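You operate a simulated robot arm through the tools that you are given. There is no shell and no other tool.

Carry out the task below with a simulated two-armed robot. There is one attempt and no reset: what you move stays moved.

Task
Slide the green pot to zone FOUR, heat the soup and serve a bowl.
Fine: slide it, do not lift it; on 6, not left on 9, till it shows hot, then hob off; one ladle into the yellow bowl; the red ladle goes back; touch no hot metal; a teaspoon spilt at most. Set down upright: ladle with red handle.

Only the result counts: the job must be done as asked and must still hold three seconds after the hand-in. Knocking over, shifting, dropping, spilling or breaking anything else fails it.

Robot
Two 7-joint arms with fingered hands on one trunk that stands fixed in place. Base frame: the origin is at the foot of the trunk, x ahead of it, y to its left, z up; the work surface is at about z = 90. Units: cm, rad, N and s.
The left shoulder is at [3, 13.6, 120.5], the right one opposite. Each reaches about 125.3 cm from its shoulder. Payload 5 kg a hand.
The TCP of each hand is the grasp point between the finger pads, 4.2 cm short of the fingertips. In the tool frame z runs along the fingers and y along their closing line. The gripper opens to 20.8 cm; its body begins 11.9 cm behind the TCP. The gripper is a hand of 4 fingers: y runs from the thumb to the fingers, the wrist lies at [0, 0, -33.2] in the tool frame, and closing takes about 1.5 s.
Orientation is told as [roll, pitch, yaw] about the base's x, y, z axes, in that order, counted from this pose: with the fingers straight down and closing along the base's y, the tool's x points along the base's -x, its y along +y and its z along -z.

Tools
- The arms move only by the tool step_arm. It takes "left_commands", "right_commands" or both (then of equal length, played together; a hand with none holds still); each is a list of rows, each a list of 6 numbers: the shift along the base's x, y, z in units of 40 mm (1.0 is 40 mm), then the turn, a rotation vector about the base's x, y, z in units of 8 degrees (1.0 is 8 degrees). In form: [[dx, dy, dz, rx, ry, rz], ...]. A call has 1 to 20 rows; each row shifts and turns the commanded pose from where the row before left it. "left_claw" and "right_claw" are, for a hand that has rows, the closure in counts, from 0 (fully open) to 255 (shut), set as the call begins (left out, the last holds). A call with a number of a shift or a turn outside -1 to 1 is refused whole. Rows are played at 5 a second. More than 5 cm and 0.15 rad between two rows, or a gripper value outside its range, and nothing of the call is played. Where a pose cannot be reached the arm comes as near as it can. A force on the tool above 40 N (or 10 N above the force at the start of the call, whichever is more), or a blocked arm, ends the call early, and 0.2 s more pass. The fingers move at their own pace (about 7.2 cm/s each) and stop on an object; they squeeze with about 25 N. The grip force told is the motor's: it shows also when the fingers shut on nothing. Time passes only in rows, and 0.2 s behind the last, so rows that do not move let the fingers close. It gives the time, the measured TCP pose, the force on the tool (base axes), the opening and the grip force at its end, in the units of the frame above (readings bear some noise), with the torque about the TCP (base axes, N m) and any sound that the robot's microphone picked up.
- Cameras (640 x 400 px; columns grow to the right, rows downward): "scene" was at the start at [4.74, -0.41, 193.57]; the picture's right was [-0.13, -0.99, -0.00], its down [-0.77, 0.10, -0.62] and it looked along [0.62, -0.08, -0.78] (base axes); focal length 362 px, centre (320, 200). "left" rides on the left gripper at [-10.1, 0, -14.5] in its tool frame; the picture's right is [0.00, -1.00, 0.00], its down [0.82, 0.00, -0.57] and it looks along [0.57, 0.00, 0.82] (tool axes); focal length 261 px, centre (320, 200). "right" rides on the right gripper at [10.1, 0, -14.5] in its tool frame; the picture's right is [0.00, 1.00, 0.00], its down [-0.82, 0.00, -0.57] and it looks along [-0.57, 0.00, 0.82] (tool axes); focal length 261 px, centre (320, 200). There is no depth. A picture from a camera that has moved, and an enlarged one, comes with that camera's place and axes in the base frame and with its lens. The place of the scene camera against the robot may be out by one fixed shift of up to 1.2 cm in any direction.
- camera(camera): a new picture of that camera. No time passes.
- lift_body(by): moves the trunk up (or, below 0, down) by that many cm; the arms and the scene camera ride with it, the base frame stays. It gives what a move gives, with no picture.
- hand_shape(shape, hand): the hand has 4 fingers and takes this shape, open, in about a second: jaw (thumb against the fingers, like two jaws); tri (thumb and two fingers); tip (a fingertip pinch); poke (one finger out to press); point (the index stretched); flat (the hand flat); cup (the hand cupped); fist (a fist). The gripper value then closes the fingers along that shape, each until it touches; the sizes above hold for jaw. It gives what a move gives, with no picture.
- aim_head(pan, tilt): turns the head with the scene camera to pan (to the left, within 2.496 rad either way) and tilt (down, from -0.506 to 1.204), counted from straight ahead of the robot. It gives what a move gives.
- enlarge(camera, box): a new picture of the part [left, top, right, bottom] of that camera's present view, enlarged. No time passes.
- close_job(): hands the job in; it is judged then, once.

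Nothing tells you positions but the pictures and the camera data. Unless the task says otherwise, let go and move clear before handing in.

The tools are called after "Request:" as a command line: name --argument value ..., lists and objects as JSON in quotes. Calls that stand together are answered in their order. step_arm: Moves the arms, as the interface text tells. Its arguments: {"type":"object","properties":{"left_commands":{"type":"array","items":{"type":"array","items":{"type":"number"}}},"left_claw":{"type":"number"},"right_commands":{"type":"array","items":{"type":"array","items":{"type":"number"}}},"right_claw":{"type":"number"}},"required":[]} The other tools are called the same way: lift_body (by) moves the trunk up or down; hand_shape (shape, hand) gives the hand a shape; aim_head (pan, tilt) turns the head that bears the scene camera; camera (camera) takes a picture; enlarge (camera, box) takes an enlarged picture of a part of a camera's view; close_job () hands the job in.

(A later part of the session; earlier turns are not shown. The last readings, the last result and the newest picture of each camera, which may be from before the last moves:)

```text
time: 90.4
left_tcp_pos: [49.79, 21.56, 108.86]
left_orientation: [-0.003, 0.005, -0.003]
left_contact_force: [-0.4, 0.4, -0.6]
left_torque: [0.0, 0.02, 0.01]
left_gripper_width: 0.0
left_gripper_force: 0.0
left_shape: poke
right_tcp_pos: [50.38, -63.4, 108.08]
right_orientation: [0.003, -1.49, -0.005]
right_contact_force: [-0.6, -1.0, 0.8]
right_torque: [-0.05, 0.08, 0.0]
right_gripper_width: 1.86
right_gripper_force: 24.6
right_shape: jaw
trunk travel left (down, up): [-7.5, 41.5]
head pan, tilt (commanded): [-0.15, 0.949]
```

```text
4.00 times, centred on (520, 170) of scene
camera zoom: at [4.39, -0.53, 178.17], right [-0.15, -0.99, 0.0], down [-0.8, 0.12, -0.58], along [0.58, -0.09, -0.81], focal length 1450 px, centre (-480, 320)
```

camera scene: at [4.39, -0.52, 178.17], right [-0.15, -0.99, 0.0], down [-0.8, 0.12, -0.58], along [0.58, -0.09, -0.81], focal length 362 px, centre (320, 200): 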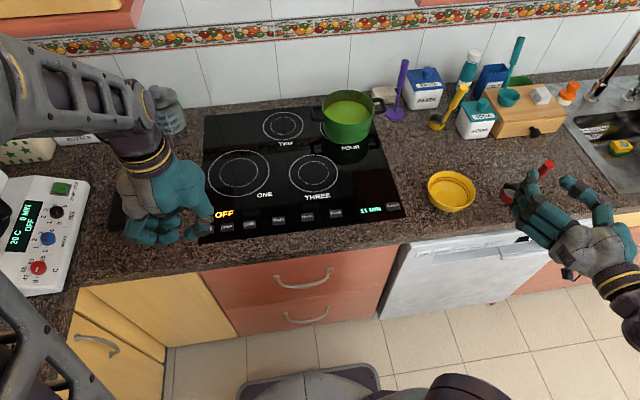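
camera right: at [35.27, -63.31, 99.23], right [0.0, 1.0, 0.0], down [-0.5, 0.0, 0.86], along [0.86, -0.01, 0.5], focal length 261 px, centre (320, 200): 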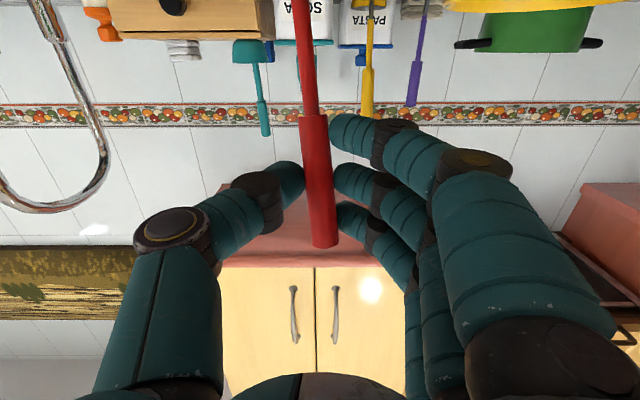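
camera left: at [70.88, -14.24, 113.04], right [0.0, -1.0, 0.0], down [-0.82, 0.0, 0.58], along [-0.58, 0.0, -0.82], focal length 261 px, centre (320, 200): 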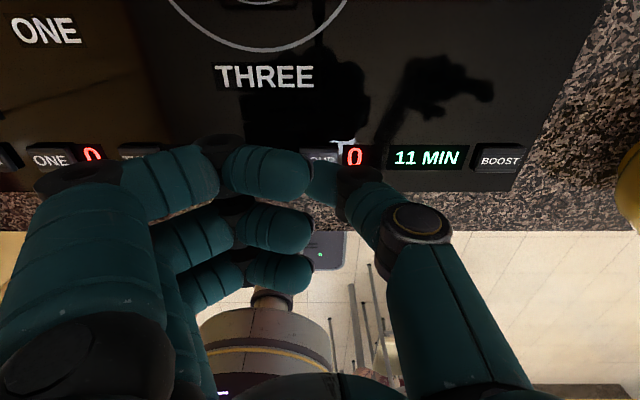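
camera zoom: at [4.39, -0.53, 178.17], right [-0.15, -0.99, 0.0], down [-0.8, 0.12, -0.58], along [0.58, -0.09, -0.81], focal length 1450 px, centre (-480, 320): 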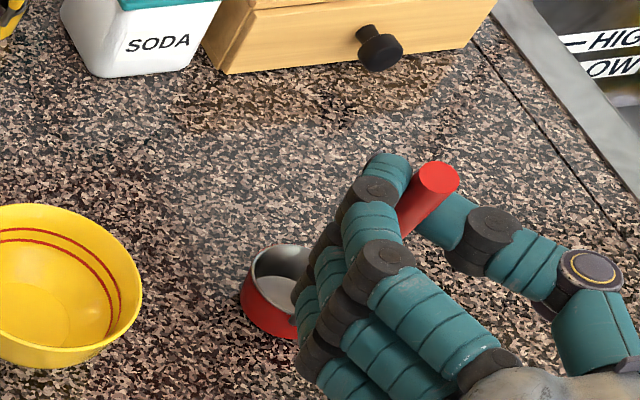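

Width 1.9 cm with full force: the handle is properly gripped. I'll lift 2 cm to test.

Request:
step_arm --right_commands '[[0, 0, 0.1, 0, 0, 0], [0, 0, 0.15, 0, 0, 0], [0, 0, 0.15, 0, 0, 0], [0, 0, 0.1, 0, 0, 0], [0, 0, 0, 0, 0, 0]]'

Request:
camera --camera "right"

Request:
enlarge --camera "scene" --box '[440, 120, 600, 220]'

```text
time: 91.6
left_tcp_pos: [49.7, 21.42, 108.81]
left_orientation: [-0.003, 0.003, -0.002]
left_contact_force: [-0.3, 0.0, 0.5]
left_torque: [0.01, -0.03, 0.0]
left_gripper_width: 0.0
left_gripper_force: 0.0
left_shape: poke
right_tcp_pos: [50.39, -63.43, 110.18]
right_orientation: [-0.001, -1.487, -0.004]
right_contact_force: [-0.1, 0.1, -0.7]
right_torque: [0.03, 0.09, 0.01]
right_gripper_width: 1.81
right_gripper_force: 25.2
right_shape: jaw
trunk travel left (down, up): [-7.5, 41.5]
head pan, tilt (commanded): [-0.15, 0.949]
```

```text
taken
camera right: at [35.28, -63.33, 101.36], right [0.0, 1.0, 0.0], down [-0.5, 0.0, 0.87], along [0.87, -0.01, 0.5], focal length 261 px, centre (320, 200)
```

right: 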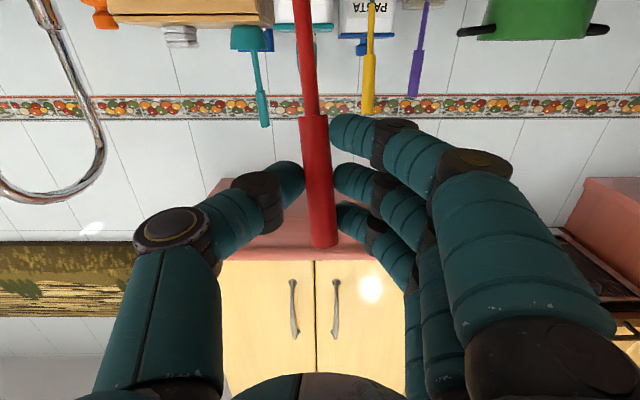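

```text
4.00 times, centred on (520, 170) of scene
camera zoom: at [4.4, -0.54, 178.17], right [-0.15, -0.99, 0.0], down [-0.8, 0.12, -0.58], along [0.58, -0.09, -0.81], focal length 1450 px, centre (-480, 320)
```

zoom: 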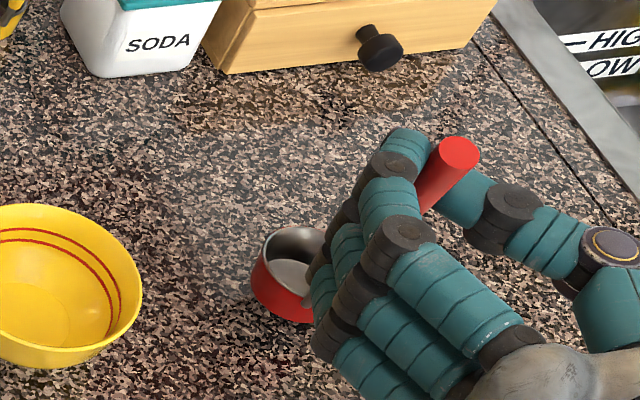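

The ladle comes up rigidly with the hand, cup level. I'll raise it and hold it well clear to the right, while the left hand switches the hob back on for the reheat.

Request:
step_arm --left_commands '[[0.5, 0, -0.2, 0, 0, 0], [0.6, 0.02, -0.3, 0, 0, 0], [0.6, 0.02, -0.4, 0, 0, 0], [0.6, 0.02, -0.5, 0, 0, 0], [0.42, 0, -0.5, 0, 0, 0], [0, 0, -0.5, 0, 0, 0], [0, 0, -0.3, 0, 0, 0], [0, 0, 0, 0, 0, 0]]' --right_commands '[[0, 0, 0.2, 0, 0, 0], [0, 0, 0.3, 0, 0, 0], [0, 0, 0.3, 0, 0, 0], [0, 0, 0.3, 0, 0, 0], [0, 0, 0.3, 0, 0, 0], [0, 0, 0.3, 0, 0, 0], [0, 0, 0.2, 0, 0, 0], [0, 0, 0, 0, 0, 0]]'

Request:
camera --camera "left"

Request:
camera --camera "scene"

```text
time: 93.4
left_tcp_pos: [60.55, 21.77, 98.02]
left_orientation: [-0.003, 0.002, -0.002]
left_contact_force: [-0.4, -0.1, -0.5]
left_torque: [0.02, -0.03, -0.02]
left_gripper_width: 0.0
left_gripper_force: 0.1
left_shape: poke
right_tcp_pos: [50.39, -63.58, 117.78]
right_orientation: [0.005, -1.489, -0.005]
right_contact_force: [-0.1, 1.0, -0.8]
right_torque: [0.02, 0.12, -0.01]
right_gripper_width: 1.82
right_gripper_force: 24.8
right_shape: jaw
trunk travel left (down, up): [-7.5, 41.5]
head pan, tilt (commanded): [-0.15, 0.949]
```

```text
taken
camera left: at [70.68, 21.74, 112.5], right [0.0, -1.0, 0.0], down [-0.82, 0.0, 0.57], along [-0.57, 0.0, -0.82], focal length 261 px, centre (320, 200)
```

left: 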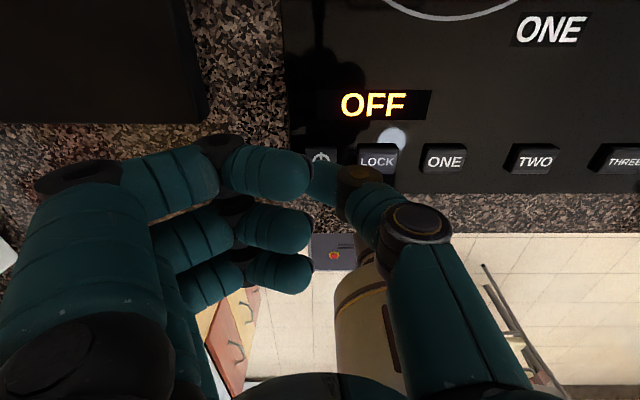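

```text
taken
camera scene: at [4.38, -0.53, 178.17], right [-0.15, -0.99, 0.0], down [-0.8, 0.12, -0.58], along [0.58, -0.09, -0.81], focal length 362 px, centre (320, 200)
```

scene: 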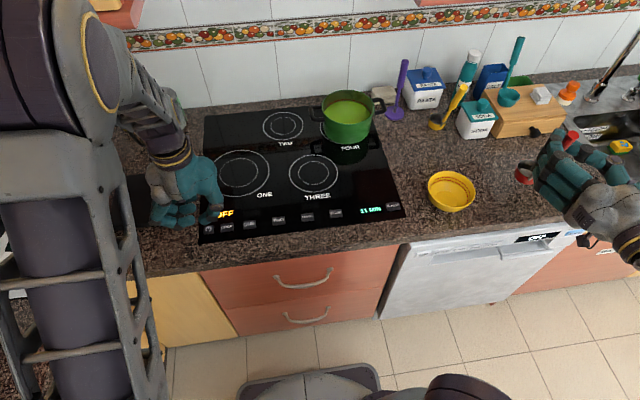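

The ladle is held clear on the right and the thumb is over power. Pressing power on.

Request:
step_arm --left_commands '[[0, 0, -0.35, 0, 0, 0], [0, 0, -0.25, 0, 0, 0], [0, 0, -0.07, 0, 0, 0], [0, 0, -0.06, 0, 0, 0], [0, 0, -0.02, 0, 0, 0]]'

Request:
enlarge --camera "scene" --box '[190, 180, 410, 250]'

```text
time: 94.6
left_tcp_pos: [60.61, 21.69, 95.07]
left_orientation: [-0.004, 0.002, -0.003]
left_contact_force: [0.2, -1.2, 10.9]
left_torque: [0.04, -0.05, 0.0]
left_gripper_width: 0.03
left_gripper_force: 0.1
left_shape: poke
right_tcp_pos: [50.34, -63.39, 117.87]
right_orientation: [0.005, -1.488, -0.007]
right_contact_force: [1.1, 0.5, -0.9]
right_torque: [0.04, 0.07, 0.01]
right_gripper_width: 1.84
right_gripper_force: 24.5
right_shape: jaw
trunk travel left (down, up): [-7.5, 41.5]
head pan, tilt (commanded): [-0.15, 0.949]
heard: click
```

```text
2.91 times, centred on (300, 215) of scene
camera zoom: at [4.34, -0.57, 178.18], right [-0.15, -0.99, 0.0], down [-0.8, 0.12, -0.58], along [0.58, -0.09, -0.81], focal length 1054 px, centre (378, 156)
```

zoom: 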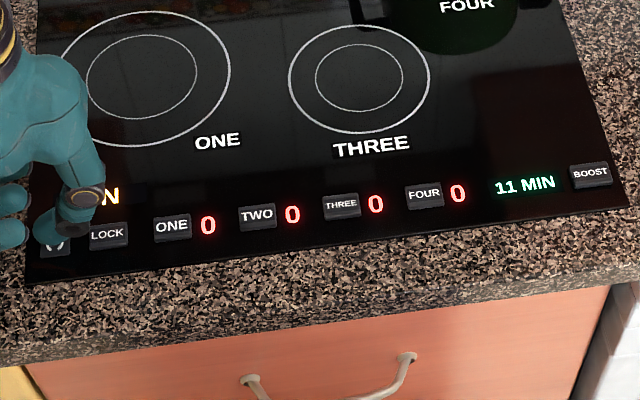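

It is on. Now across to FOUR for two presses (9, then 6).

Request:
step_arm --left_commands '[[0, 0, 0.4, 0, 0, 0], [0, -0.3, 0.6, 0, 0, 0], [0, -0.8, 0, 0, 0, 0], [0, -0.9, 0, 0, 0, 0], [0, -0.9, 0, 0, 0, 0], [0, -0.9, 0, 0, 0, 0], [0, -0.9, 0, 0, 0, 0], [0, -0.9, 0, 0, 0, 0], [0, -0.9, 0, 0, 0, 0], [0, -0.9, 0, 0, 0, 0], [0, -0.9, 0, 0, 0, 0], [0, -0.7, 0, 0, 0, 0], [0, 0, -0.3, 0, 0, 0], [0, 0, -0.35, 0, 0, 0], [0, 0, -0.2, 0, 0, 0], [0, 0, -0.1, 0, 0, 0], [0, 0, -0.05, 0, 0, 0]]'

Request:
enlarge --camera "scene" --box '[190, 180, 410, 250]'

```text
time: 98.2
left_tcp_pos: [60.66, -14.21, 95.07]
left_orientation: [-0.005, 0.003, -0.002]
left_contact_force: [0.8, -2.0, 10.6]
left_torque: [-0.02, -0.07, -0.05]
left_gripper_width: 0.0
left_gripper_force: 0.0
left_shape: poke
right_tcp_pos: [50.35, -63.53, 117.75]
right_orientation: [0.001, -1.488, -0.004]
right_contact_force: [0.4, -1.0, -1.1]
right_torque: [0.06, 0.1, 0.03]
right_gripper_width: 1.81
right_gripper_force: 24.8
right_shape: jaw
trunk travel left (down, up): [-7.5, 41.5]
head pan, tilt (commanded): [-0.15, 0.949]
heard: click
```

```text
2.91 times, centred on (300, 215) of scene
camera zoom: at [4.33, -0.54, 178.18], right [-0.15, -0.99, 0.0], down [-0.8, 0.12, -0.58], along [0.58, -0.09, -0.81], focal length 1054 px, centre (378, 156)
```

zoom: 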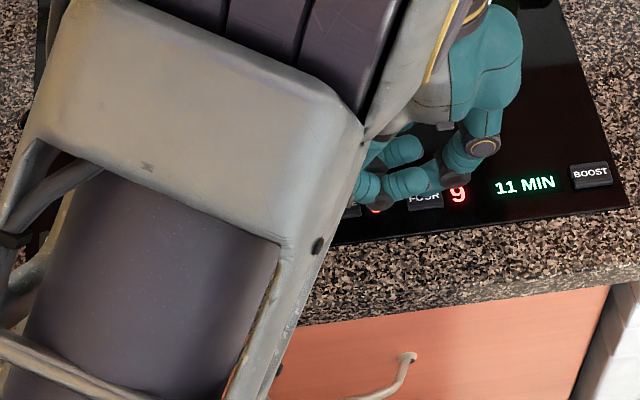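

FOUR shows 9; pressing again straight away for 6.

Request:
step_arm --left_commands '[[0, 0, 0.25, 0, 0, 0], [0, 0, 0.05, 0, 0, 0], [0, 0, -0.15, 0, 0, 0], [0, 0, -0.1, 0, 0, 0], [0, 0, -0.05, 0, 0, 0]]'

Request:
enlarge --camera "scene" --box '[300, 160, 410, 240]'

```text
time: 99.4
left_tcp_pos: [60.63, -14.3, 94.94]
left_orientation: [-0.005, 0.002, -0.002]
left_contact_force: [0.2, -2.0, 10.0]
left_torque: [0.01, -0.04, 0.0]
left_gripper_width: 0.0
left_gripper_force: 0.1
left_shape: poke
right_tcp_pos: [50.34, -63.35, 117.79]
right_orientation: [0.003, -1.488, -0.005]
right_contact_force: [-0.3, 0.2, -1.3]
right_torque: [0.04, 0.11, -0.02]
right_gripper_width: 1.83
right_gripper_force: 25.0
right_shape: jaw
trunk travel left (down, up): [-7.5, 41.5]
head pan, tilt (commanded): [-0.15, 0.949]
heard: click
```

```text
5.00 times, centred on (355, 200) of scene
camera zoom: at [4.33, -0.54, 178.18], right [-0.15, -0.99, 0.0], down [-0.8, 0.12, -0.58], along [0.58, -0.09, -0.81], focal length 1812 px, centre (145, 200)
```

zoom: 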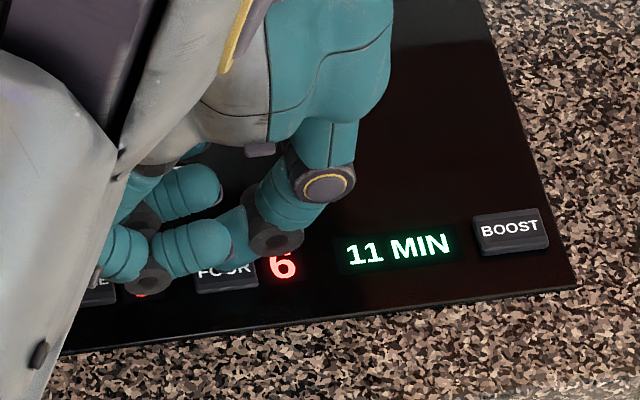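

FOUR is on 6 again. The left hand returns to hover over power while the right hand raises the ladle and starts across.

Request:
step_arm --left_commands '[[0, 0, 0.4, 0, 0, 0], [0, 0.3, 0.5, 0, 0, 0], [0, 0.8, 0, 0, 0, 0], [0, 0.9, 0, 0, 0, 0], [0, 0.9, 0, 0, 0, 0], [0, 0.9, 0, 0, 0, 0], [0, 0.9, 0, 0, 0, 0], [0, 0.9, 0, 0, 0, 0], [0, 0.9, 0, 0, 0, 0], [0, 0.9, 0, 0, 0, 0], [0, 0.9, 0, 0, 0, 0], [0, 0.7, 0, 0, 0, 0], [0, 0, 0, 0, 0, 0]]' --right_commands '[[0, 0, 0.3, 0, 0, 0], [0, 0, 0.3, 0, 0, 0], [0, 0, 0.3, 0, 0, 0], [0, 0, 0.3, 0, 0, 0], [0, 0, 0.3, 0, 0, 0], [0.2, 0.3, 0, 0, 0, 0], [0.3, 0.5, 0, 0, 0, 0], [0.3, 0.6, 0, 0, 0, 0], [0.3, 0.6, 0, 0, 0, 0], [0.3, 0.6, 0, 0, 0, 0], [0.3, 0.6, 0, 0, 0, 0], [0.2, 0.5, 0, 0, 0, 0], [0, 0, 0, 0, 0, 0]]'

Request:
camera --camera "scene"

Request:
enlarge --camera "scene" --box '[190, 180, 410, 250]'

```text
time: 102.2
left_tcp_pos: [60.42, 21.69, 98.8]
left_orientation: [-0.003, 0.005, -0.003]
left_contact_force: [-0.6, -1.7, -0.3]
left_torque: [0.09, -0.02, -0.01]
left_gripper_width: 0.0
left_gripper_force: 0.0
left_shape: poke
right_tcp_pos: [57.86, -48.72, 123.8]
right_orientation: [0.012, -1.489, -0.018]
right_contact_force: [0.0, -1.3, -1.5]
right_torque: [0.04, 0.04, 0.07]
right_gripper_width: 1.81
right_gripper_force: 25.3
right_shape: jaw
trunk travel left (down, up): [-7.5, 41.5]
head pan, tilt (commanded): [-0.15, 0.949]
```

```text
taken
camera scene: at [4.35, -0.66, 178.16], right [-0.15, -0.99, 0.0], down [-0.8, 0.12, -0.58], along [0.58, -0.09, -0.81], focal length 362 px, centre (320, 200)
```

scene: 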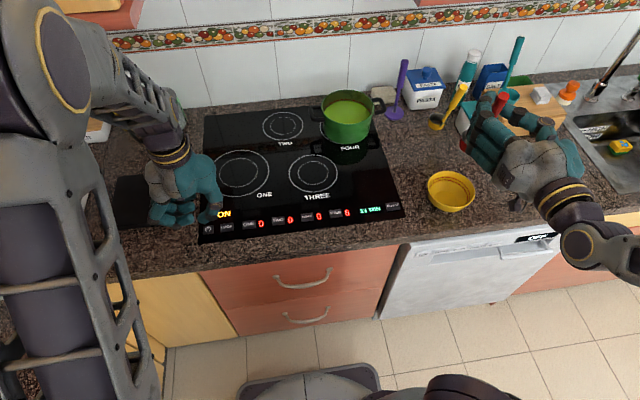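

```text
2.91 times, centred on (300, 215) of scene
camera zoom: at [4.35, -0.66, 178.16], right [-0.15, -0.99, 0.0], down [-0.8, 0.12, -0.58], along [0.58, -0.09, -0.81], focal length 1054 px, centre (378, 156)
```

zoom: 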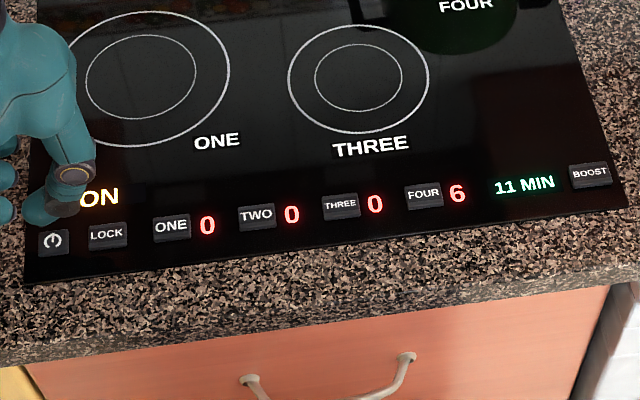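

Still on 6. I'll move the ladle to just in front of the pot and watch for steam.

Request:
step_arm --right_commands '[[0.25, 0.5, 0, 0, 0, 0], [0.35, 0.7, 0, 0, 0, 0], [0.35, 0.7, 0, 0, 0, 0], [0.35, 0.7, 0, 0, 0, 0], [0.4, 0.8, 0, 0, 0, 0], [0.4, 0.8, 0, 0, 0, 0], [0.4, 0.8, 0, 0, 0, 0], [0.4, 0.8, 0, 0, 0, 0], [0.3, 0.6, 0, 0, 0, 0], [0.2, 0.3, 0, 0, 0, 0], [0, 0, 0, 0, 0, 0]]'

Request:
camera --camera "scene"

Request:
enlarge --camera "scene" --box '[260, 60, 460, 200]'

Request:
camera --camera "right"

```text
time: 104.6
left_tcp_pos: [60.55, 21.69, 98.93]
left_orientation: [-0.004, 0.003, -0.002]
left_contact_force: [0.1, 0.5, 0.2]
left_torque: [0.02, 0.03, 0.0]
left_gripper_width: 0.0
left_gripper_force: 0.1
left_shape: poke
right_tcp_pos: [72.92, -22.95, 124.08]
right_orientation: [0.003, -1.488, -0.006]
right_contact_force: [0.3, 0.0, -1.2]
right_torque: [0.06, 0.09, 0.02]
right_gripper_width: 1.8
right_gripper_force: 25.3
right_shape: jaw
right hand out of reach, approached as far as the arm can: row 3, 4
trunk travel left (down, up): [-7.5, 41.5]
head pan, tilt (commanded): [-0.15, 0.949]
```

```text
taken
camera scene: at [4.4, -0.54, 178.17], right [-0.15, -0.99, 0.0], down [-0.8, 0.12, -0.58], along [0.58, -0.09, -0.81], focal length 362 px, centre (320, 200)
```

scene: 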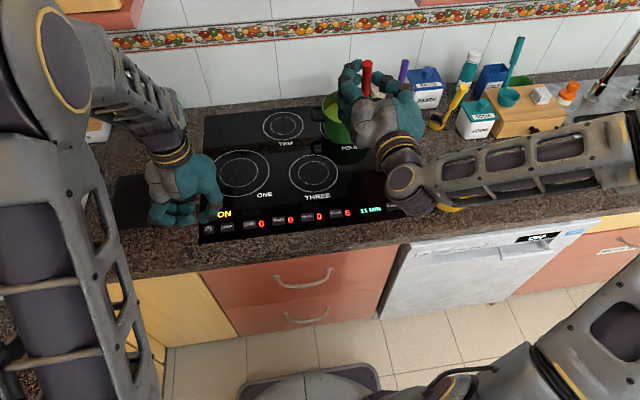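

```text
2.86 times, centred on (360, 130) of scene
camera zoom: at [4.4, -0.54, 178.17], right [-0.15, -0.99, 0.0], down [-0.8, 0.12, -0.58], along [0.58, -0.09, -0.81], focal length 1036 px, centre (206, 400)
```

zoom: 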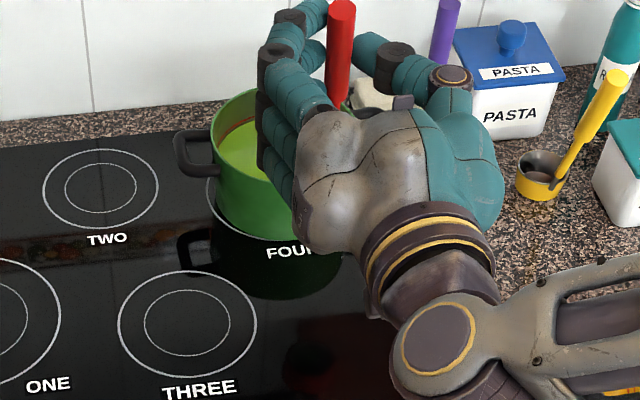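

```text
taken
camera right: at [57.74, -22.87, 115.18], right [0.0, 1.0, 0.0], down [-0.5, 0.0, 0.87], along [0.87, -0.01, 0.5], focal length 261 px, centre (320, 200)
```

right: 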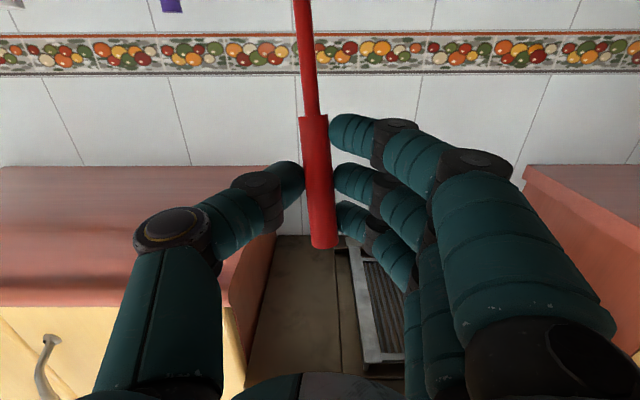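

The hand hides the pot from the scene camera. I'll shift it 9 cm to the right to check for steam.

Request:
step_arm --right_commands '[[-0.2, -0.5, 0, 0, 0, 0], [-0.3, -0.7, 0, 0, 0, 0], [-0.3, -0.7, 0, 0, 0, 0], [-0.2, -0.5, 0, 0, 0, 0]]'

Request:
enlarge --camera "scene" --box '[260, 60, 460, 200]'

```text
time: 105.6
left_tcp_pos: [60.43, 21.75, 98.71]
left_orientation: [-0.005, 0.004, -0.001]
left_contact_force: [-0.2, 0.3, -0.1]
left_torque: [-0.02, -0.02, 0.0]
left_gripper_width: 0.0
left_gripper_force: 0.0
left_shape: poke
right_tcp_pos: [68.86, -32.3, 124.13]
right_orientation: [-0.009, -1.489, 0.006]
right_contact_force: [-0.3, 0.2, -0.4]
right_torque: [0.04, 0.15, -0.03]
right_gripper_width: 1.81
right_gripper_force: 25.2
right_shape: jaw
trunk travel left (down, up): [-7.5, 41.5]
head pan, tilt (commanded): [-0.15, 0.949]
```

```text
2.86 times, centred on (360, 130) of scene
camera zoom: at [4.36, -0.53, 178.17], right [-0.15, -0.99, 0.0], down [-0.8, 0.12, -0.58], along [0.58, -0.09, -0.81], focal length 1036 px, centre (206, 400)
```

zoom: 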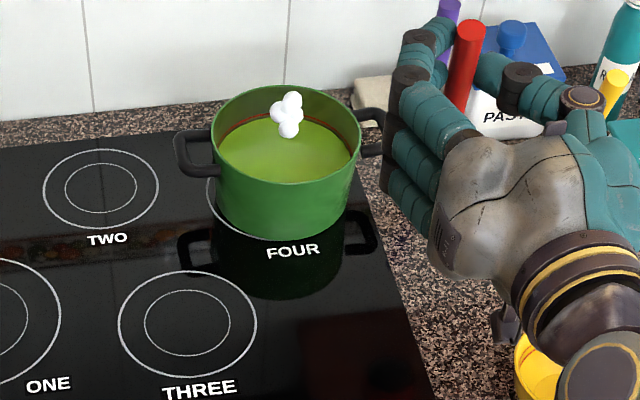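

Steam is rising again. While the right hand returns to the pot, the left thumb presses power off.

Request:
step_arm --left_commands '[[0, 0, -0.3, 0, 0, 0], [0, 0, -0.3, 0, 0, 0], [0, 0, 0, 0, 0, 0], [0, 0, 0, 0, 0, 0], [0, 0, 0, 0, 0, 0], [0, 0, -0.2, 0, 0, 0], [0, 0, -0.1, 0, 0, 0], [0, 0, -0.04, 0, 0, 0]]' --right_commands '[[0.2, 0.5, 0, 0, 0, 0], [0.3, 0.7, 0, 0, 0, 0], [0.4, 0.7, 0, 0, 0, 0], [0.5, 0.5, 0, 0, 0, 0], [0.5, 0.2, 0, 0, 0, 0], [0.5, 0, 0, 0, 0, 0], [0.4, 0, 0, 0, 0, 0], [0, 0, 0, 0, 0, 0]]'

Request:
camera --camera "scene"

Request:
enlarge --camera "scene" --box '[190, 180, 410, 250]'

```text
time: 107.4
left_tcp_pos: [60.71, 21.7, 94.88]
left_orientation: [-0.004, 0.001, -0.002]
left_contact_force: [-2.0, -2.4, 21.2]
left_torque: [0.05, 0.04, 0.02]
left_gripper_width: 0.0
left_gripper_force: 0.0
left_shape: poke
right_tcp_pos: [80.13, -21.92, 124.19]
right_orientation: [0.005, -1.489, -0.006]
right_contact_force: [0.5, -0.3, -1.8]
right_torque: [0.07, 0.1, -0.04]
right_gripper_width: 1.83
right_gripper_force: 25.1
right_shape: jaw
trunk travel left (down, up): [-7.5, 41.5]
head pan, tilt (commanded): [-0.15, 0.949]
heard: click
```

```text
taken
camera scene: at [4.28, -0.57, 178.2], right [-0.15, -0.99, 0.0], down [-0.8, 0.12, -0.58], along [0.58, -0.09, -0.81], focal length 362 px, centre (320, 200)
```

scene: 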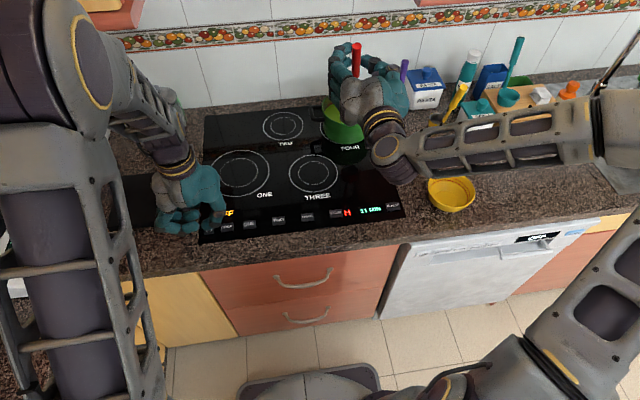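

```text
2.91 times, centred on (300, 215) of scene
camera zoom: at [4.28, -0.57, 178.2], right [-0.15, -0.99, 0.0], down [-0.8, 0.12, -0.58], along [0.58, -0.09, -0.81], focal length 1054 px, centre (378, 156)
```

zoom: 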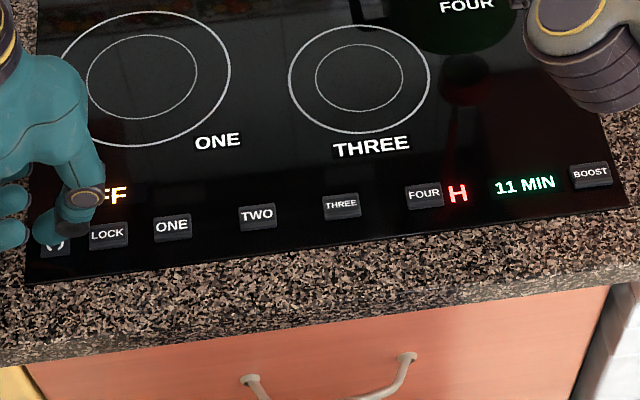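

The hob is off and FOUR shows a red H for hot. I'll lift the left hand and tilt it forward so its camera can watch the pot, and bring the ladle over the pot.

Request:
step_arm --left_commands '[[0, 0, 0.5, 0, 0, 0], [0, 0, 0.7, 0, 0, 0], [-0.1, -0.1, 0.5, 0, -1, 0], [-0.1, -0.1, 0.5, 0, -1, 0], [-0.1, -0.1, 0.5, 0, -1, 0], [-0.1, -0.1, 0.5, 0, -1, 0], [-0.1, -0.1, 0.5, 0, -1, 0], [-0.1, -0.1, 0.5, 0, -1, 0], [-0.1, -0.1, 0.5, 0, -1, 0], [-0.1, -0.1, 0.5, 0, -1, 0], [0, 0, 0, 0, 0, 0]]' --right_commands '[[0.2, 0, 0, 0, 0, 0], [0.3, 0.02, 0, 0, 0, 0], [0.3, 0.02, 0, 0, 0, 0], [0.3, 0.02, 0, 0, 0, 0], [0.3, 0.02, 0, 0, 0, 0], [0.3, 0, 0, 0, 0, 0], [0.1, 0, -0.2, 0, 0, 0], [0, 0, -0.3, 0, 0, 0], [0, 0, -0.3, 0, 0, 0], [0, 0, -0.2, 0, 0, 0], [0, 0, 0, 0, 0, 0]]'

Request:
camera --camera "left"

Request:
camera --camera "scene"

```text
time: 109.8
left_tcp_pos: [65.69, 18.2, 118.75]
left_orientation: [0.0, -1.112, -0.004]
left_contact_force: [-1.1, 1.2, -1.1]
left_torque: [-0.03, -0.05, 0.0]
left_gripper_width: 0.0
left_gripper_force: 0.0
left_shape: poke
left hand out of reach, approached as far as the arm can: row 8, 9, 10
right_tcp_pos: [87.41, -21.58, 120.05]
right_orientation: [0.0, -1.488, -0.004]
right_contact_force: [-0.3, -0.4, -1.4]
right_torque: [0.01, 0.13, -0.01]
right_gripper_width: 1.83
right_gripper_force: 24.3
right_shape: jaw
trunk travel left (down, up): [-7.5, 41.5]
head pan, tilt (commanded): [-0.15, 0.949]
```

```text
taken
camera left: at [57.1, 18.27, 134.24], right [0.0, -1.0, 0.0], down [-0.88, 0.0, -0.48], along [0.48, 0.0, -0.88], focal length 261 px, centre (320, 200)
```

left: 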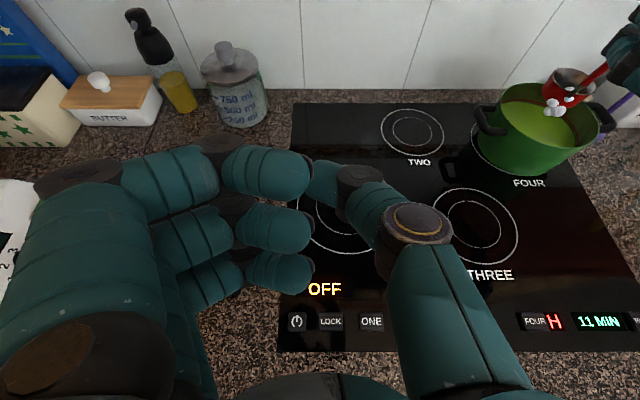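

```text
taken
camera scene: at [4.34, -0.49, 178.17], right [-0.15, -0.99, 0.0], down [-0.8, 0.12, -0.58], along [0.58, -0.09, -0.81], focal length 362 px, centre (320, 200)
```

scene: 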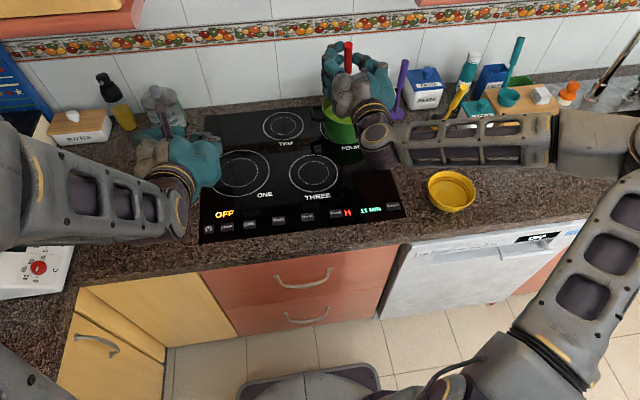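

The left camera now has an excellent view of the ladle over the steaming pot. I'll enlarge it to check the alignment.

Request:
enlarge --camera "left" --box '[460, 30, 640, 190]'

```text
2.50 times, centred on (550, 110) of left
camera zoom: at [57.1, 18.27, 134.24], right [0.0, -1.0, 0.0], down [-0.88, 0.0, -0.48], along [0.48, 0.0, -0.88], focal length 652 px, centre (-255, 425)
```

zoom: 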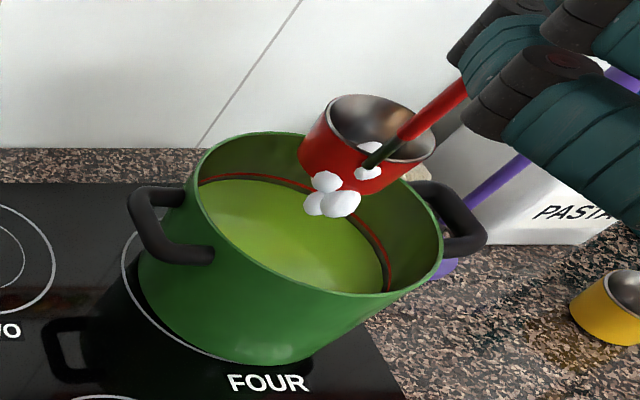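

The cup is centred over the pot to within about half a centimetre. I'll lower it slowly towards the soup.

Request:
step_arm --right_commands '[[0, 0, -0.2, 0, 0, 0], [0, 0, -0.2, 0, 0, 0], [0, 0, -0.2, 0, 0, 0], [0, 0, -0.2, 0, 0, 0], [0, 0, -0.2, 0, 0, 0], [0, 0, -0.2, 0, 0, 0], [0, 0, -0.15, 0, 0, 0], [0, 0, -0.15, 0, 0, 0], [0, 0, -0.15, 0, 0, 0], [0, 0, -0.15, 0, 0, 0], [0, 0, -0.15, 0, 0, 0], [0, 0, 0, 0, 0, 0]]'

Request:
enlarge --camera "left" --box '[460, 30, 640, 190]'

```text
time: 112.4
left_tcp_pos: [65.7, 18.36, 118.64]
left_orientation: [-0.001, -1.111, -0.006]
left_contact_force: [-0.1, -0.5, 0.4]
left_torque: [0.02, 0.01, -0.02]
left_gripper_width: 0.01
left_gripper_force: 0.2
left_shape: poke
right_tcp_pos: [87.42, -21.72, 112.21]
right_orientation: [0.002, -1.489, -0.003]
right_contact_force: [-0.3, -0.4, -1.9]
right_torque: [0.03, 0.13, -0.01]
right_gripper_width: 1.8
right_gripper_force: 25.2
right_shape: jaw
trunk travel left (down, up): [-7.5, 41.5]
head pan, tilt (commanded): [-0.15, 0.949]
```

```text
2.50 times, centred on (550, 110) of left
camera zoom: at [57.17, 18.25, 134.2], right [0.0, -1.0, 0.0], down [-0.88, 0.0, -0.48], along [0.48, 0.0, -0.88], focal length 652 px, centre (-255, 425)
```

zoom: 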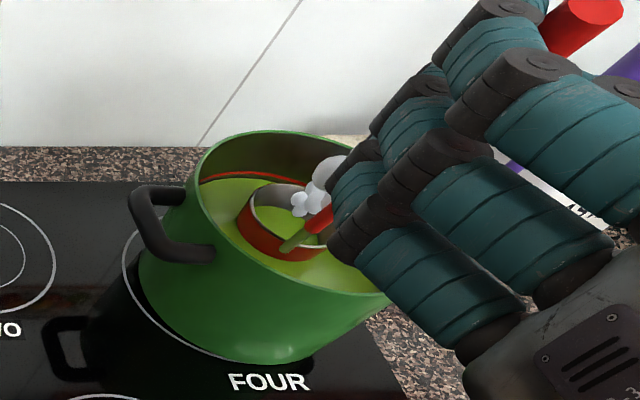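

The cup bottom is just entering the soup. I'll lower further in small steps, watching for contact with the pot's floor.

Request:
step_arm --right_commands '[[0, 0, -0.1, 0, 0, 0], [0, 0, -0.1, 0, 0, 0], [0, 0, -0.1, 0, 0, 0], [0, 0, -0.1, 0, 0, 0], [0, 0, -0.1, 0, 0, 0], [0, 0, -0.1, 0, 0, 0], [0, 0, 0, 0, 0, 0]]'

Request:
enlarge --camera "left" --box '[490, 70, 610, 160]'

```text
time: 114.0
left_tcp_pos: [65.71, 18.26, 118.63]
left_orientation: [0.002, -1.112, -0.006]
left_contact_force: [0.3, -0.1, 0.1]
left_torque: [-0.02, 0.04, 0.01]
left_gripper_width: 0.0
left_gripper_force: 0.1
left_shape: poke
right_tcp_pos: [87.34, -21.72, 109.88]
right_orientation: [0.001, -1.489, -0.005]
right_contact_force: [0.6, -1.0, -1.3]
right_torque: [0.02, 0.12, 0.03]
right_gripper_width: 1.82
right_gripper_force: 25.0
right_shape: jaw
trunk travel left (down, up): [-7.5, 41.5]
head pan, tilt (commanded): [-0.15, 0.949]
```

```text
4.44 times, centred on (550, 115) of left
camera zoom: at [57.17, 18.25, 134.19], right [0.0, -1.0, 0.0], down [-0.88, 0.0, -0.48], along [0.48, 0.0, -0.88], focal length 1158 px, centre (-702, 578)
```

zoom: 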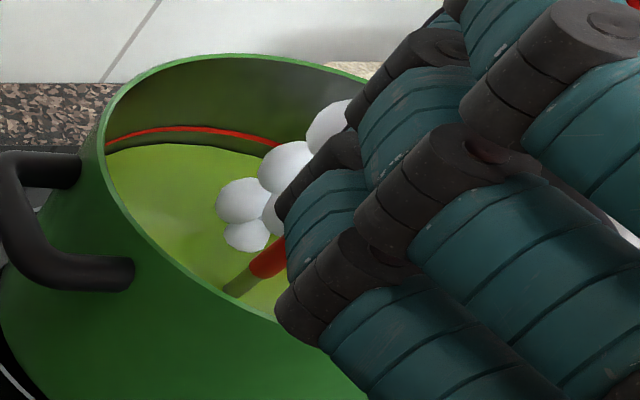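

The cup is fully under the surface now. I'll raise it slowly, keeping it level, so that it comes up full and can drip back into the pot.

Request:
step_arm --right_commands '[[0, 0, 0, 0, 0, 0], [0, 0, 0.08, 0, 0, 0], [0, 0, 0.1, 0, 0, 0], [0, 0, 0.1, 0, 0, 0], [0, 0, 0.1, 0, 0, 0], [0, 0, 0.1, 0, 0, 0], [0, 0, 0.1, 0, 0, 0], [0, 0, 0.12, 0, 0, 0], [0, 0, 0.15, 0, 0, 0], [0, 0, 0.15, 0, 0, 0], [0, 0, 0.15, 0, 0, 0], [0, 0, 0.15, 0, 0, 0], [0, 0, 0, 0, 0, 0]]'

Request:
enlarge --camera "left" --box '[460, 30, 640, 190]'

```text
time: 116.8
left_tcp_pos: [65.7, 18.24, 118.62]
left_orientation: [0.003, -1.109, -0.007]
left_contact_force: [0.7, -0.2, -0.3]
left_torque: [0.0, -0.01, 0.01]
left_gripper_width: 0.0
left_gripper_force: 0.1
left_shape: poke
right_tcp_pos: [87.5, -21.64, 115.25]
right_orientation: [0.004, -1.485, -0.005]
right_contact_force: [-0.2, -0.2, -2.7]
right_torque: [0.04, 0.11, 0.02]
right_gripper_width: 1.81
right_gripper_force: 25.1
right_shape: jaw
trunk travel left (down, up): [-7.5, 41.5]
head pan, tilt (commanded): [-0.15, 0.949]
```

```text
2.50 times, centred on (550, 110) of left
camera zoom: at [57.18, 18.24, 134.19], right [0.0, -1.0, 0.0], down [-0.88, 0.0, -0.48], along [0.48, 0.0, -0.88], focal length 652 px, centre (-255, 425)
```

zoom: 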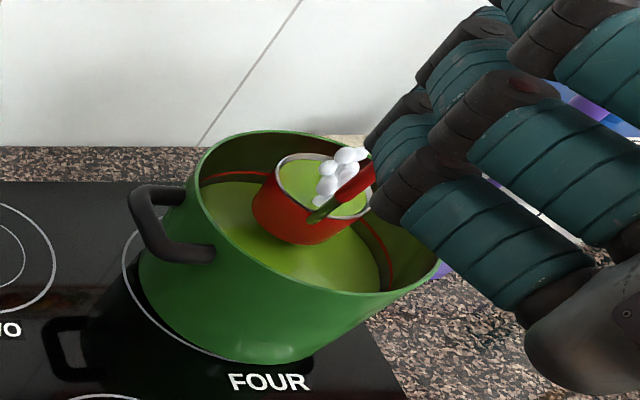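

The ladle is full and level. I'll raise it a bit more, then gently yaw the hand about the cup while it's still over the pot, so the arm will have a comfortable posture for pouring.

Request:
step_arm --right_commands '[[0, 0, 0.08, 0, 0, 0], [0, 0, 0.13, 0, 0, 0], [0, 0, 0.15, 0, 0, 0], [0, 0, 0.15, 0, 0, 0], [0, 0, 0.15, 0, 0, 0], [0, 0, 0.15, 0, 0, 0], [0, 0, 0.15, 0, 0, 0], [0, 0, 0.15, 0, 0, 0], [0, 0, 0.1, 0, 0, 0], [0, 0, 0.05, 0, 0, 0], [0, 0, 0, 0, 0, 0], [0, 0, 0, 0, 0, 0]]'

Request:
enlarge --camera "left" --box '[460, 30, 640, 190]'

```text
time: 119.4
left_tcp_pos: [65.75, 18.3, 118.59]
left_orientation: [0.001, -1.108, -0.004]
left_contact_force: [0.0, 0.6, 0.3]
left_torque: [0.0, 0.01, -0.02]
left_gripper_width: 0.01
left_gripper_force: 0.0
left_shape: poke
right_tcp_pos: [87.48, -21.64, 120.23]
right_orientation: [0.0, -1.487, -0.003]
right_contact_force: [0.2, -0.5, -1.4]
right_torque: [0.03, 0.1, 0.01]
right_gripper_width: 1.84
right_gripper_force: 24.9
right_shape: jaw
trunk travel left (down, up): [-7.5, 41.5]
head pan, tilt (commanded): [-0.15, 0.949]
```

```text
2.50 times, centred on (550, 110) of left
camera zoom: at [57.17, 18.24, 134.19], right [0.0, -1.0, 0.0], down [-0.88, 0.0, -0.48], along [0.48, 0.0, -0.88], focal length 652 px, centre (-255, 425)
```

zoom: 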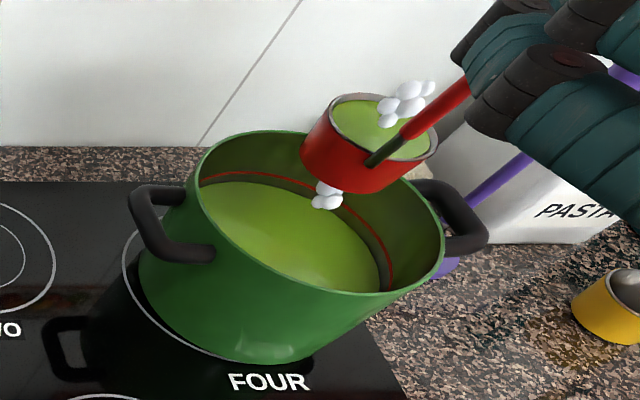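

The ladle is full and steaming. Now the slow 45° yaw about the cup, still above the pot.

Request:
step_arm --right_commands '[[-0.036, -0.135, 0, 0, 0, 0.469], [-0.032, -0.138, 0, 0, 0, 0.469], [-0.018, -0.14, 0, 0, 0, 0.469], [-0.012, -0.14, 0, 0, 0, 0.469], [0, -0.14, 0, 0, 0, 0.469], [0.005, -0.14, 0, 0, 0, 0.469], [0.018, -0.14, 0, 0, 0, 0.469], [0.025, -0.14, 0, 0, 0, 0.469], [0.036, -0.136, 0, 0, 0, 0.469], [0.042, -0.134, 0, 0, 0, 0.469], [0.053, -0.13, 0, 0, 0, 0.469], [0.06, -0.128, 0, 0, 0, 0.469], [0, 0, 0, 0, 0, 0]]'

Request:
enlarge --camera "left" --box '[460, 30, 640, 190]'

Request:
camera --camera "scene"

```text
time: 122.2
left_tcp_pos: [65.7, 18.41, 118.61]
left_orientation: [0.0, -1.111, -0.005]
left_contact_force: [-0.7, -0.2, -0.1]
left_torque: [-0.03, 0.0, -0.02]
left_gripper_width: 0.02
left_gripper_force: 0.1
left_shape: poke
right_tcp_pos: [87.87, -28.33, 120.26]
right_orientation: [-0.004, -1.488, 0.787]
right_contact_force: [0.8, -0.2, -1.0]
right_torque: [-0.09, 0.12, 0.0]
right_gripper_width: 1.81
right_gripper_force: 24.7
right_shape: jaw
trunk travel left (down, up): [-7.5, 41.5]
head pan, tilt (commanded): [-0.15, 0.949]
```

```text
2.50 times, centred on (550, 110) of left
camera zoom: at [57.14, 18.25, 134.21], right [0.0, -1.0, 0.0], down [-0.88, 0.0, -0.48], along [0.48, 0.0, -0.88], focal length 652 px, centre (-255, 425)
```

zoom: 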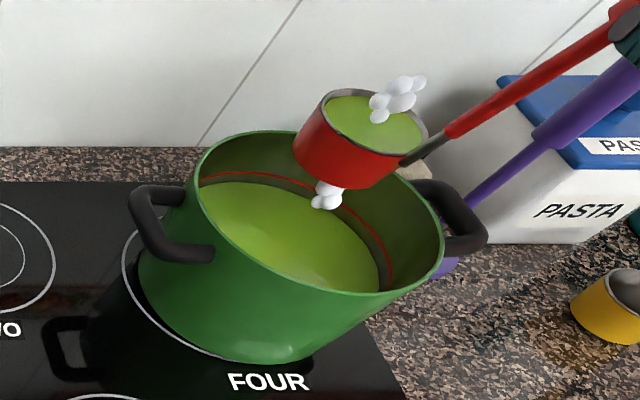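

```text
taken
camera scene: at [4.37, -0.5, 178.17], right [-0.15, -0.99, 0.0], down [-0.8, 0.12, -0.58], along [0.58, -0.09, -0.81], focal length 362 px, centre (320, 200)
```

scene: 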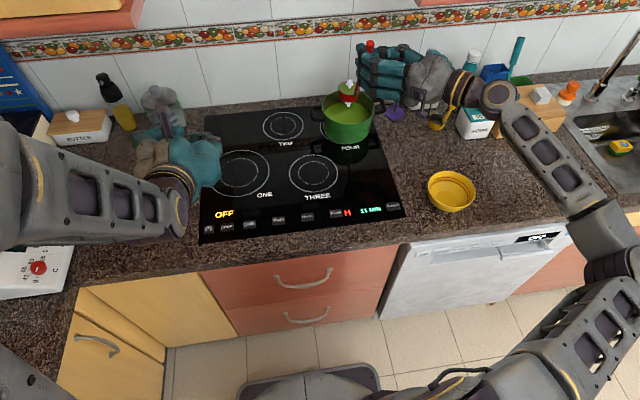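

The yaw went perfectly; the ladle is still level and full. Now I'll carry it slowly to the bowl in two gentle ramps.

Request:
step_arm --right_commands '[[-0.053, -0.027, 0, 0, 0, 0], [-0.107, -0.055, 0, 0, 0, 0], [-0.16, -0.082, 0, 0, 0, 0], [-0.213, -0.11, 0, 0, 0, 0], [-0.311, -0.16, 0, 0, 0, 0], [-0.311, -0.16, 0, 0, 0, 0], [-0.311, -0.16, 0, 0, 0, 0], [-0.311, -0.16, 0, 0, 0, 0], [-0.311, -0.16, 0, 0, 0, 0], [-0.311, -0.16, 0, 0, 0, 0], [-0.311, -0.16, 0, 0, 0, 0], [-0.311, -0.16, 0, 0, 0, 0], [-0.311, -0.16, 0, 0, 0, 0], [-0.311, -0.16, 0, 0, 0, 0], [-0.311, -0.16, 0, 0, 0, 0], [-0.311, -0.16, 0, 0, 0, 0], [-0.213, -0.11, 0, 0, 0, 0], [-0.16, -0.082, 0, 0, 0, 0], [-0.107, -0.055, 0, 0, 0, 0], [-0.053, -0.027, 0, 0, 0, 0]]'

Request:
camera --camera "scene"

```text
time: 126.4
left_tcp_pos: [65.59, 18.4, 118.63]
left_orientation: [0.001, -1.109, -0.006]
left_contact_force: [-0.4, -0.3, 1.2]
left_torque: [0.03, -0.01, 0.01]
left_gripper_width: 0.0
left_gripper_force: 0.0
left_shape: poke
right_tcp_pos: [68.64, -38.09, 120.21]
right_orientation: [0.007, -1.488, 0.776]
right_contact_force: [0.1, 0.5, -0.6]
right_torque: [-0.04, 0.13, 0.02]
right_gripper_width: 1.82
right_gripper_force: 25.2
right_shape: jaw
trunk travel left (down, up): [-7.5, 41.5]
head pan, tilt (commanded): [-0.15, 0.949]
```

```text
taken
camera scene: at [4.41, -0.53, 178.17], right [-0.15, -0.99, 0.0], down [-0.8, 0.12, -0.58], along [0.58, -0.09, -0.81], focal length 362 px, centre (320, 200)
```

scene: 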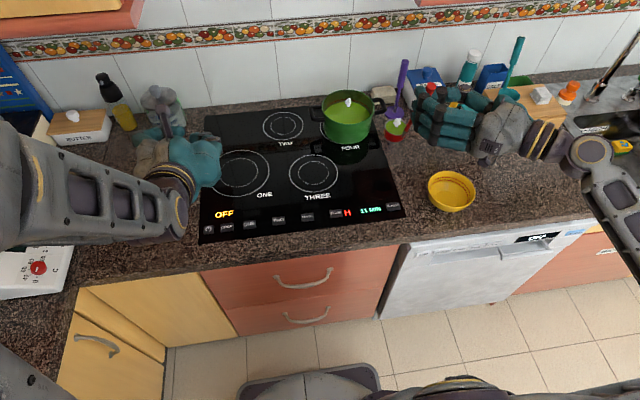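

No spill, halfway there. Continuing the same gentle ramp to the pre-pour point beside the bowl.

Request:
step_arm --right_commands '[[-0.053, -0.028, 0, 0, 0, 0], [-0.107, -0.056, 0, 0, 0, 0], [-0.16, -0.084, 0, 0, 0, 0], [-0.213, -0.112, 0, 0, 0, 0], [-0.311, -0.164, 0, 0, 0, 0], [-0.311, -0.164, 0, 0, 0, 0], [-0.311, -0.164, 0, 0, 0, 0], [-0.311, -0.164, 0, 0, 0, 0], [-0.311, -0.164, 0, 0, 0, 0], [-0.311, -0.164, 0, 0, 0, 0], [-0.311, -0.164, 0, 0, 0, 0], [-0.311, -0.164, 0, 0, 0, 0], [-0.311, -0.164, 0, 0, 0, 0], [-0.311, -0.164, 0, 0, 0, 0], [-0.311, -0.164, 0, 0, 0, 0], [-0.311, -0.164, 0, 0, 0, 0], [-0.213, -0.112, 0, 0, 0, 0], [-0.16, -0.084, 0, 0, 0, 0], [-0.107, -0.056, 0, 0, 0, 0], [-0.053, -0.028, 0, 0, 0, 0]]'

Request:
camera --camera "scene"

Request:
enlarge --camera "scene" --box '[400, 110, 560, 230]'

```text
time: 130.6
left_tcp_pos: [65.58, 18.34, 118.65]
left_orientation: [0.002, -1.109, -0.005]
left_contact_force: [-0.1, 0.6, 0.6]
left_torque: [-0.01, -0.01, 0.01]
left_gripper_width: 0.01
left_gripper_force: 0.1
left_shape: poke
right_tcp_pos: [49.57, -48.32, 120.11]
right_orientation: [0.002, -1.489, 0.78]
right_contact_force: [0.2, -0.1, -1.2]
right_torque: [-0.05, 0.09, 0.01]
right_gripper_width: 1.8
right_gripper_force: 25.0
right_shape: jaw
trunk travel left (down, up): [-7.5, 41.5]
head pan, tilt (commanded): [-0.15, 0.949]
```

```text
taken
camera scene: at [4.4, -0.54, 178.17], right [-0.15, -0.99, 0.0], down [-0.8, 0.12, -0.58], along [0.58, -0.09, -0.81], focal length 362 px, centre (320, 200)
```

scene: 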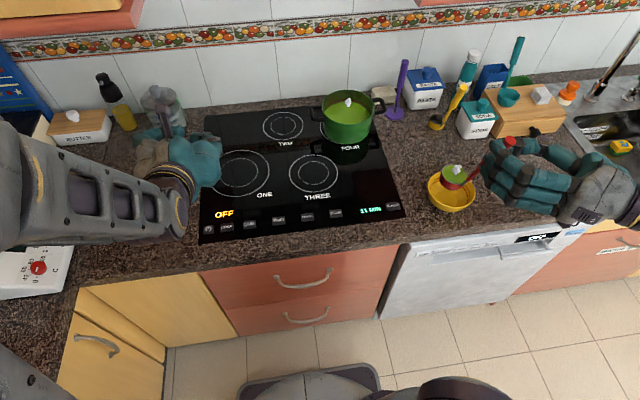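

```text
3.33 times, centred on (480, 170) of scene
camera zoom: at [4.4, -0.54, 178.17], right [-0.15, -0.99, 0.0], down [-0.8, 0.12, -0.58], along [0.58, -0.09, -0.81], focal length 1208 px, centre (-213, 300)
```

zoom: 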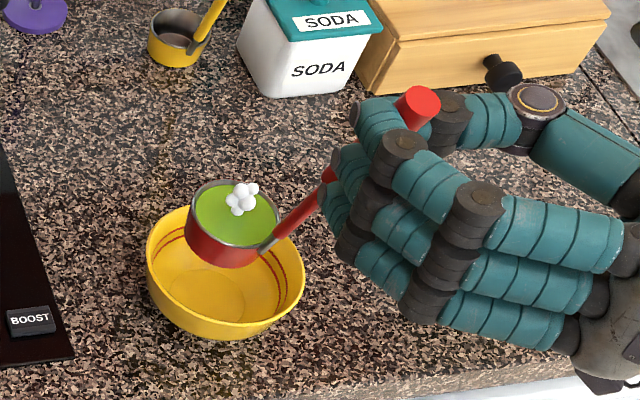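

The full, steaming ladle is over the bowl with its right-hand lip above the bowl's centre. I'll pour by rolling about the hand's axis while keeping the lip in place, first to 40°.

Request:
step_arm --right_commands '[[0.186, -0.186, -0.088, 0.354, 0.354, 0], [0.187, -0.187, -0.088, 0.354, 0.354, 0], [0.192, -0.192, -0.088, 0.354, 0.354, 0], [0.193, -0.193, -0.088, 0.354, 0.354, 0], [0.195, -0.195, -0.112, 0.354, 0.354, 0], [0.196, -0.196, -0.113, 0.354, 0.354, 0], [0.193, -0.193, -0.1, 0.354, 0.354, 0], [0.192, -0.192, -0.1, 0.354, 0.354, 0], [0.189, -0.189, -0.137, 0.354, 0.354, 0], [0.186, -0.186, -0.138, 0.354, 0.354, 0]]'

Request:
enlarge --camera "scene" --box '[400, 110, 560, 230]'

```text
time: 132.8
left_tcp_pos: [65.64, 18.28, 118.74]
left_orientation: [0.002, -1.11, -0.005]
left_contact_force: [0.5, 0.0, -0.6]
left_torque: [0.0, 0.03, 0.04]
left_gripper_width: 0.0
left_gripper_force: 0.1
left_shape: poke
right_tcp_pos: [57.23, -56.01, 115.92]
right_orientation: [1.472, -0.867, -0.657]
right_contact_force: [-0.2, -1.6, -1.3]
right_torque: [-0.15, -0.04, 0.05]
right_gripper_width: 1.8
right_gripper_force: 24.9
right_shape: jaw
trunk travel left (down, up): [-7.5, 41.5]
head pan, tilt (commanded): [-0.15, 0.949]
```

```text
3.33 times, centred on (480, 170) of scene
camera zoom: at [4.44, -0.57, 178.16], right [-0.15, -0.99, 0.0], down [-0.8, 0.12, -0.58], along [0.58, -0.09, -0.81], focal length 1208 px, centre (-213, 300)
```

zoom: 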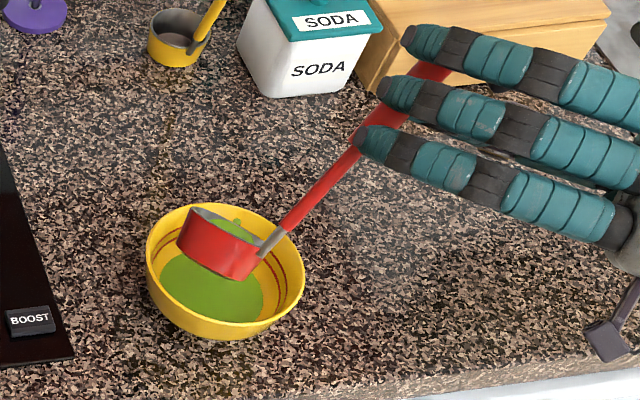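

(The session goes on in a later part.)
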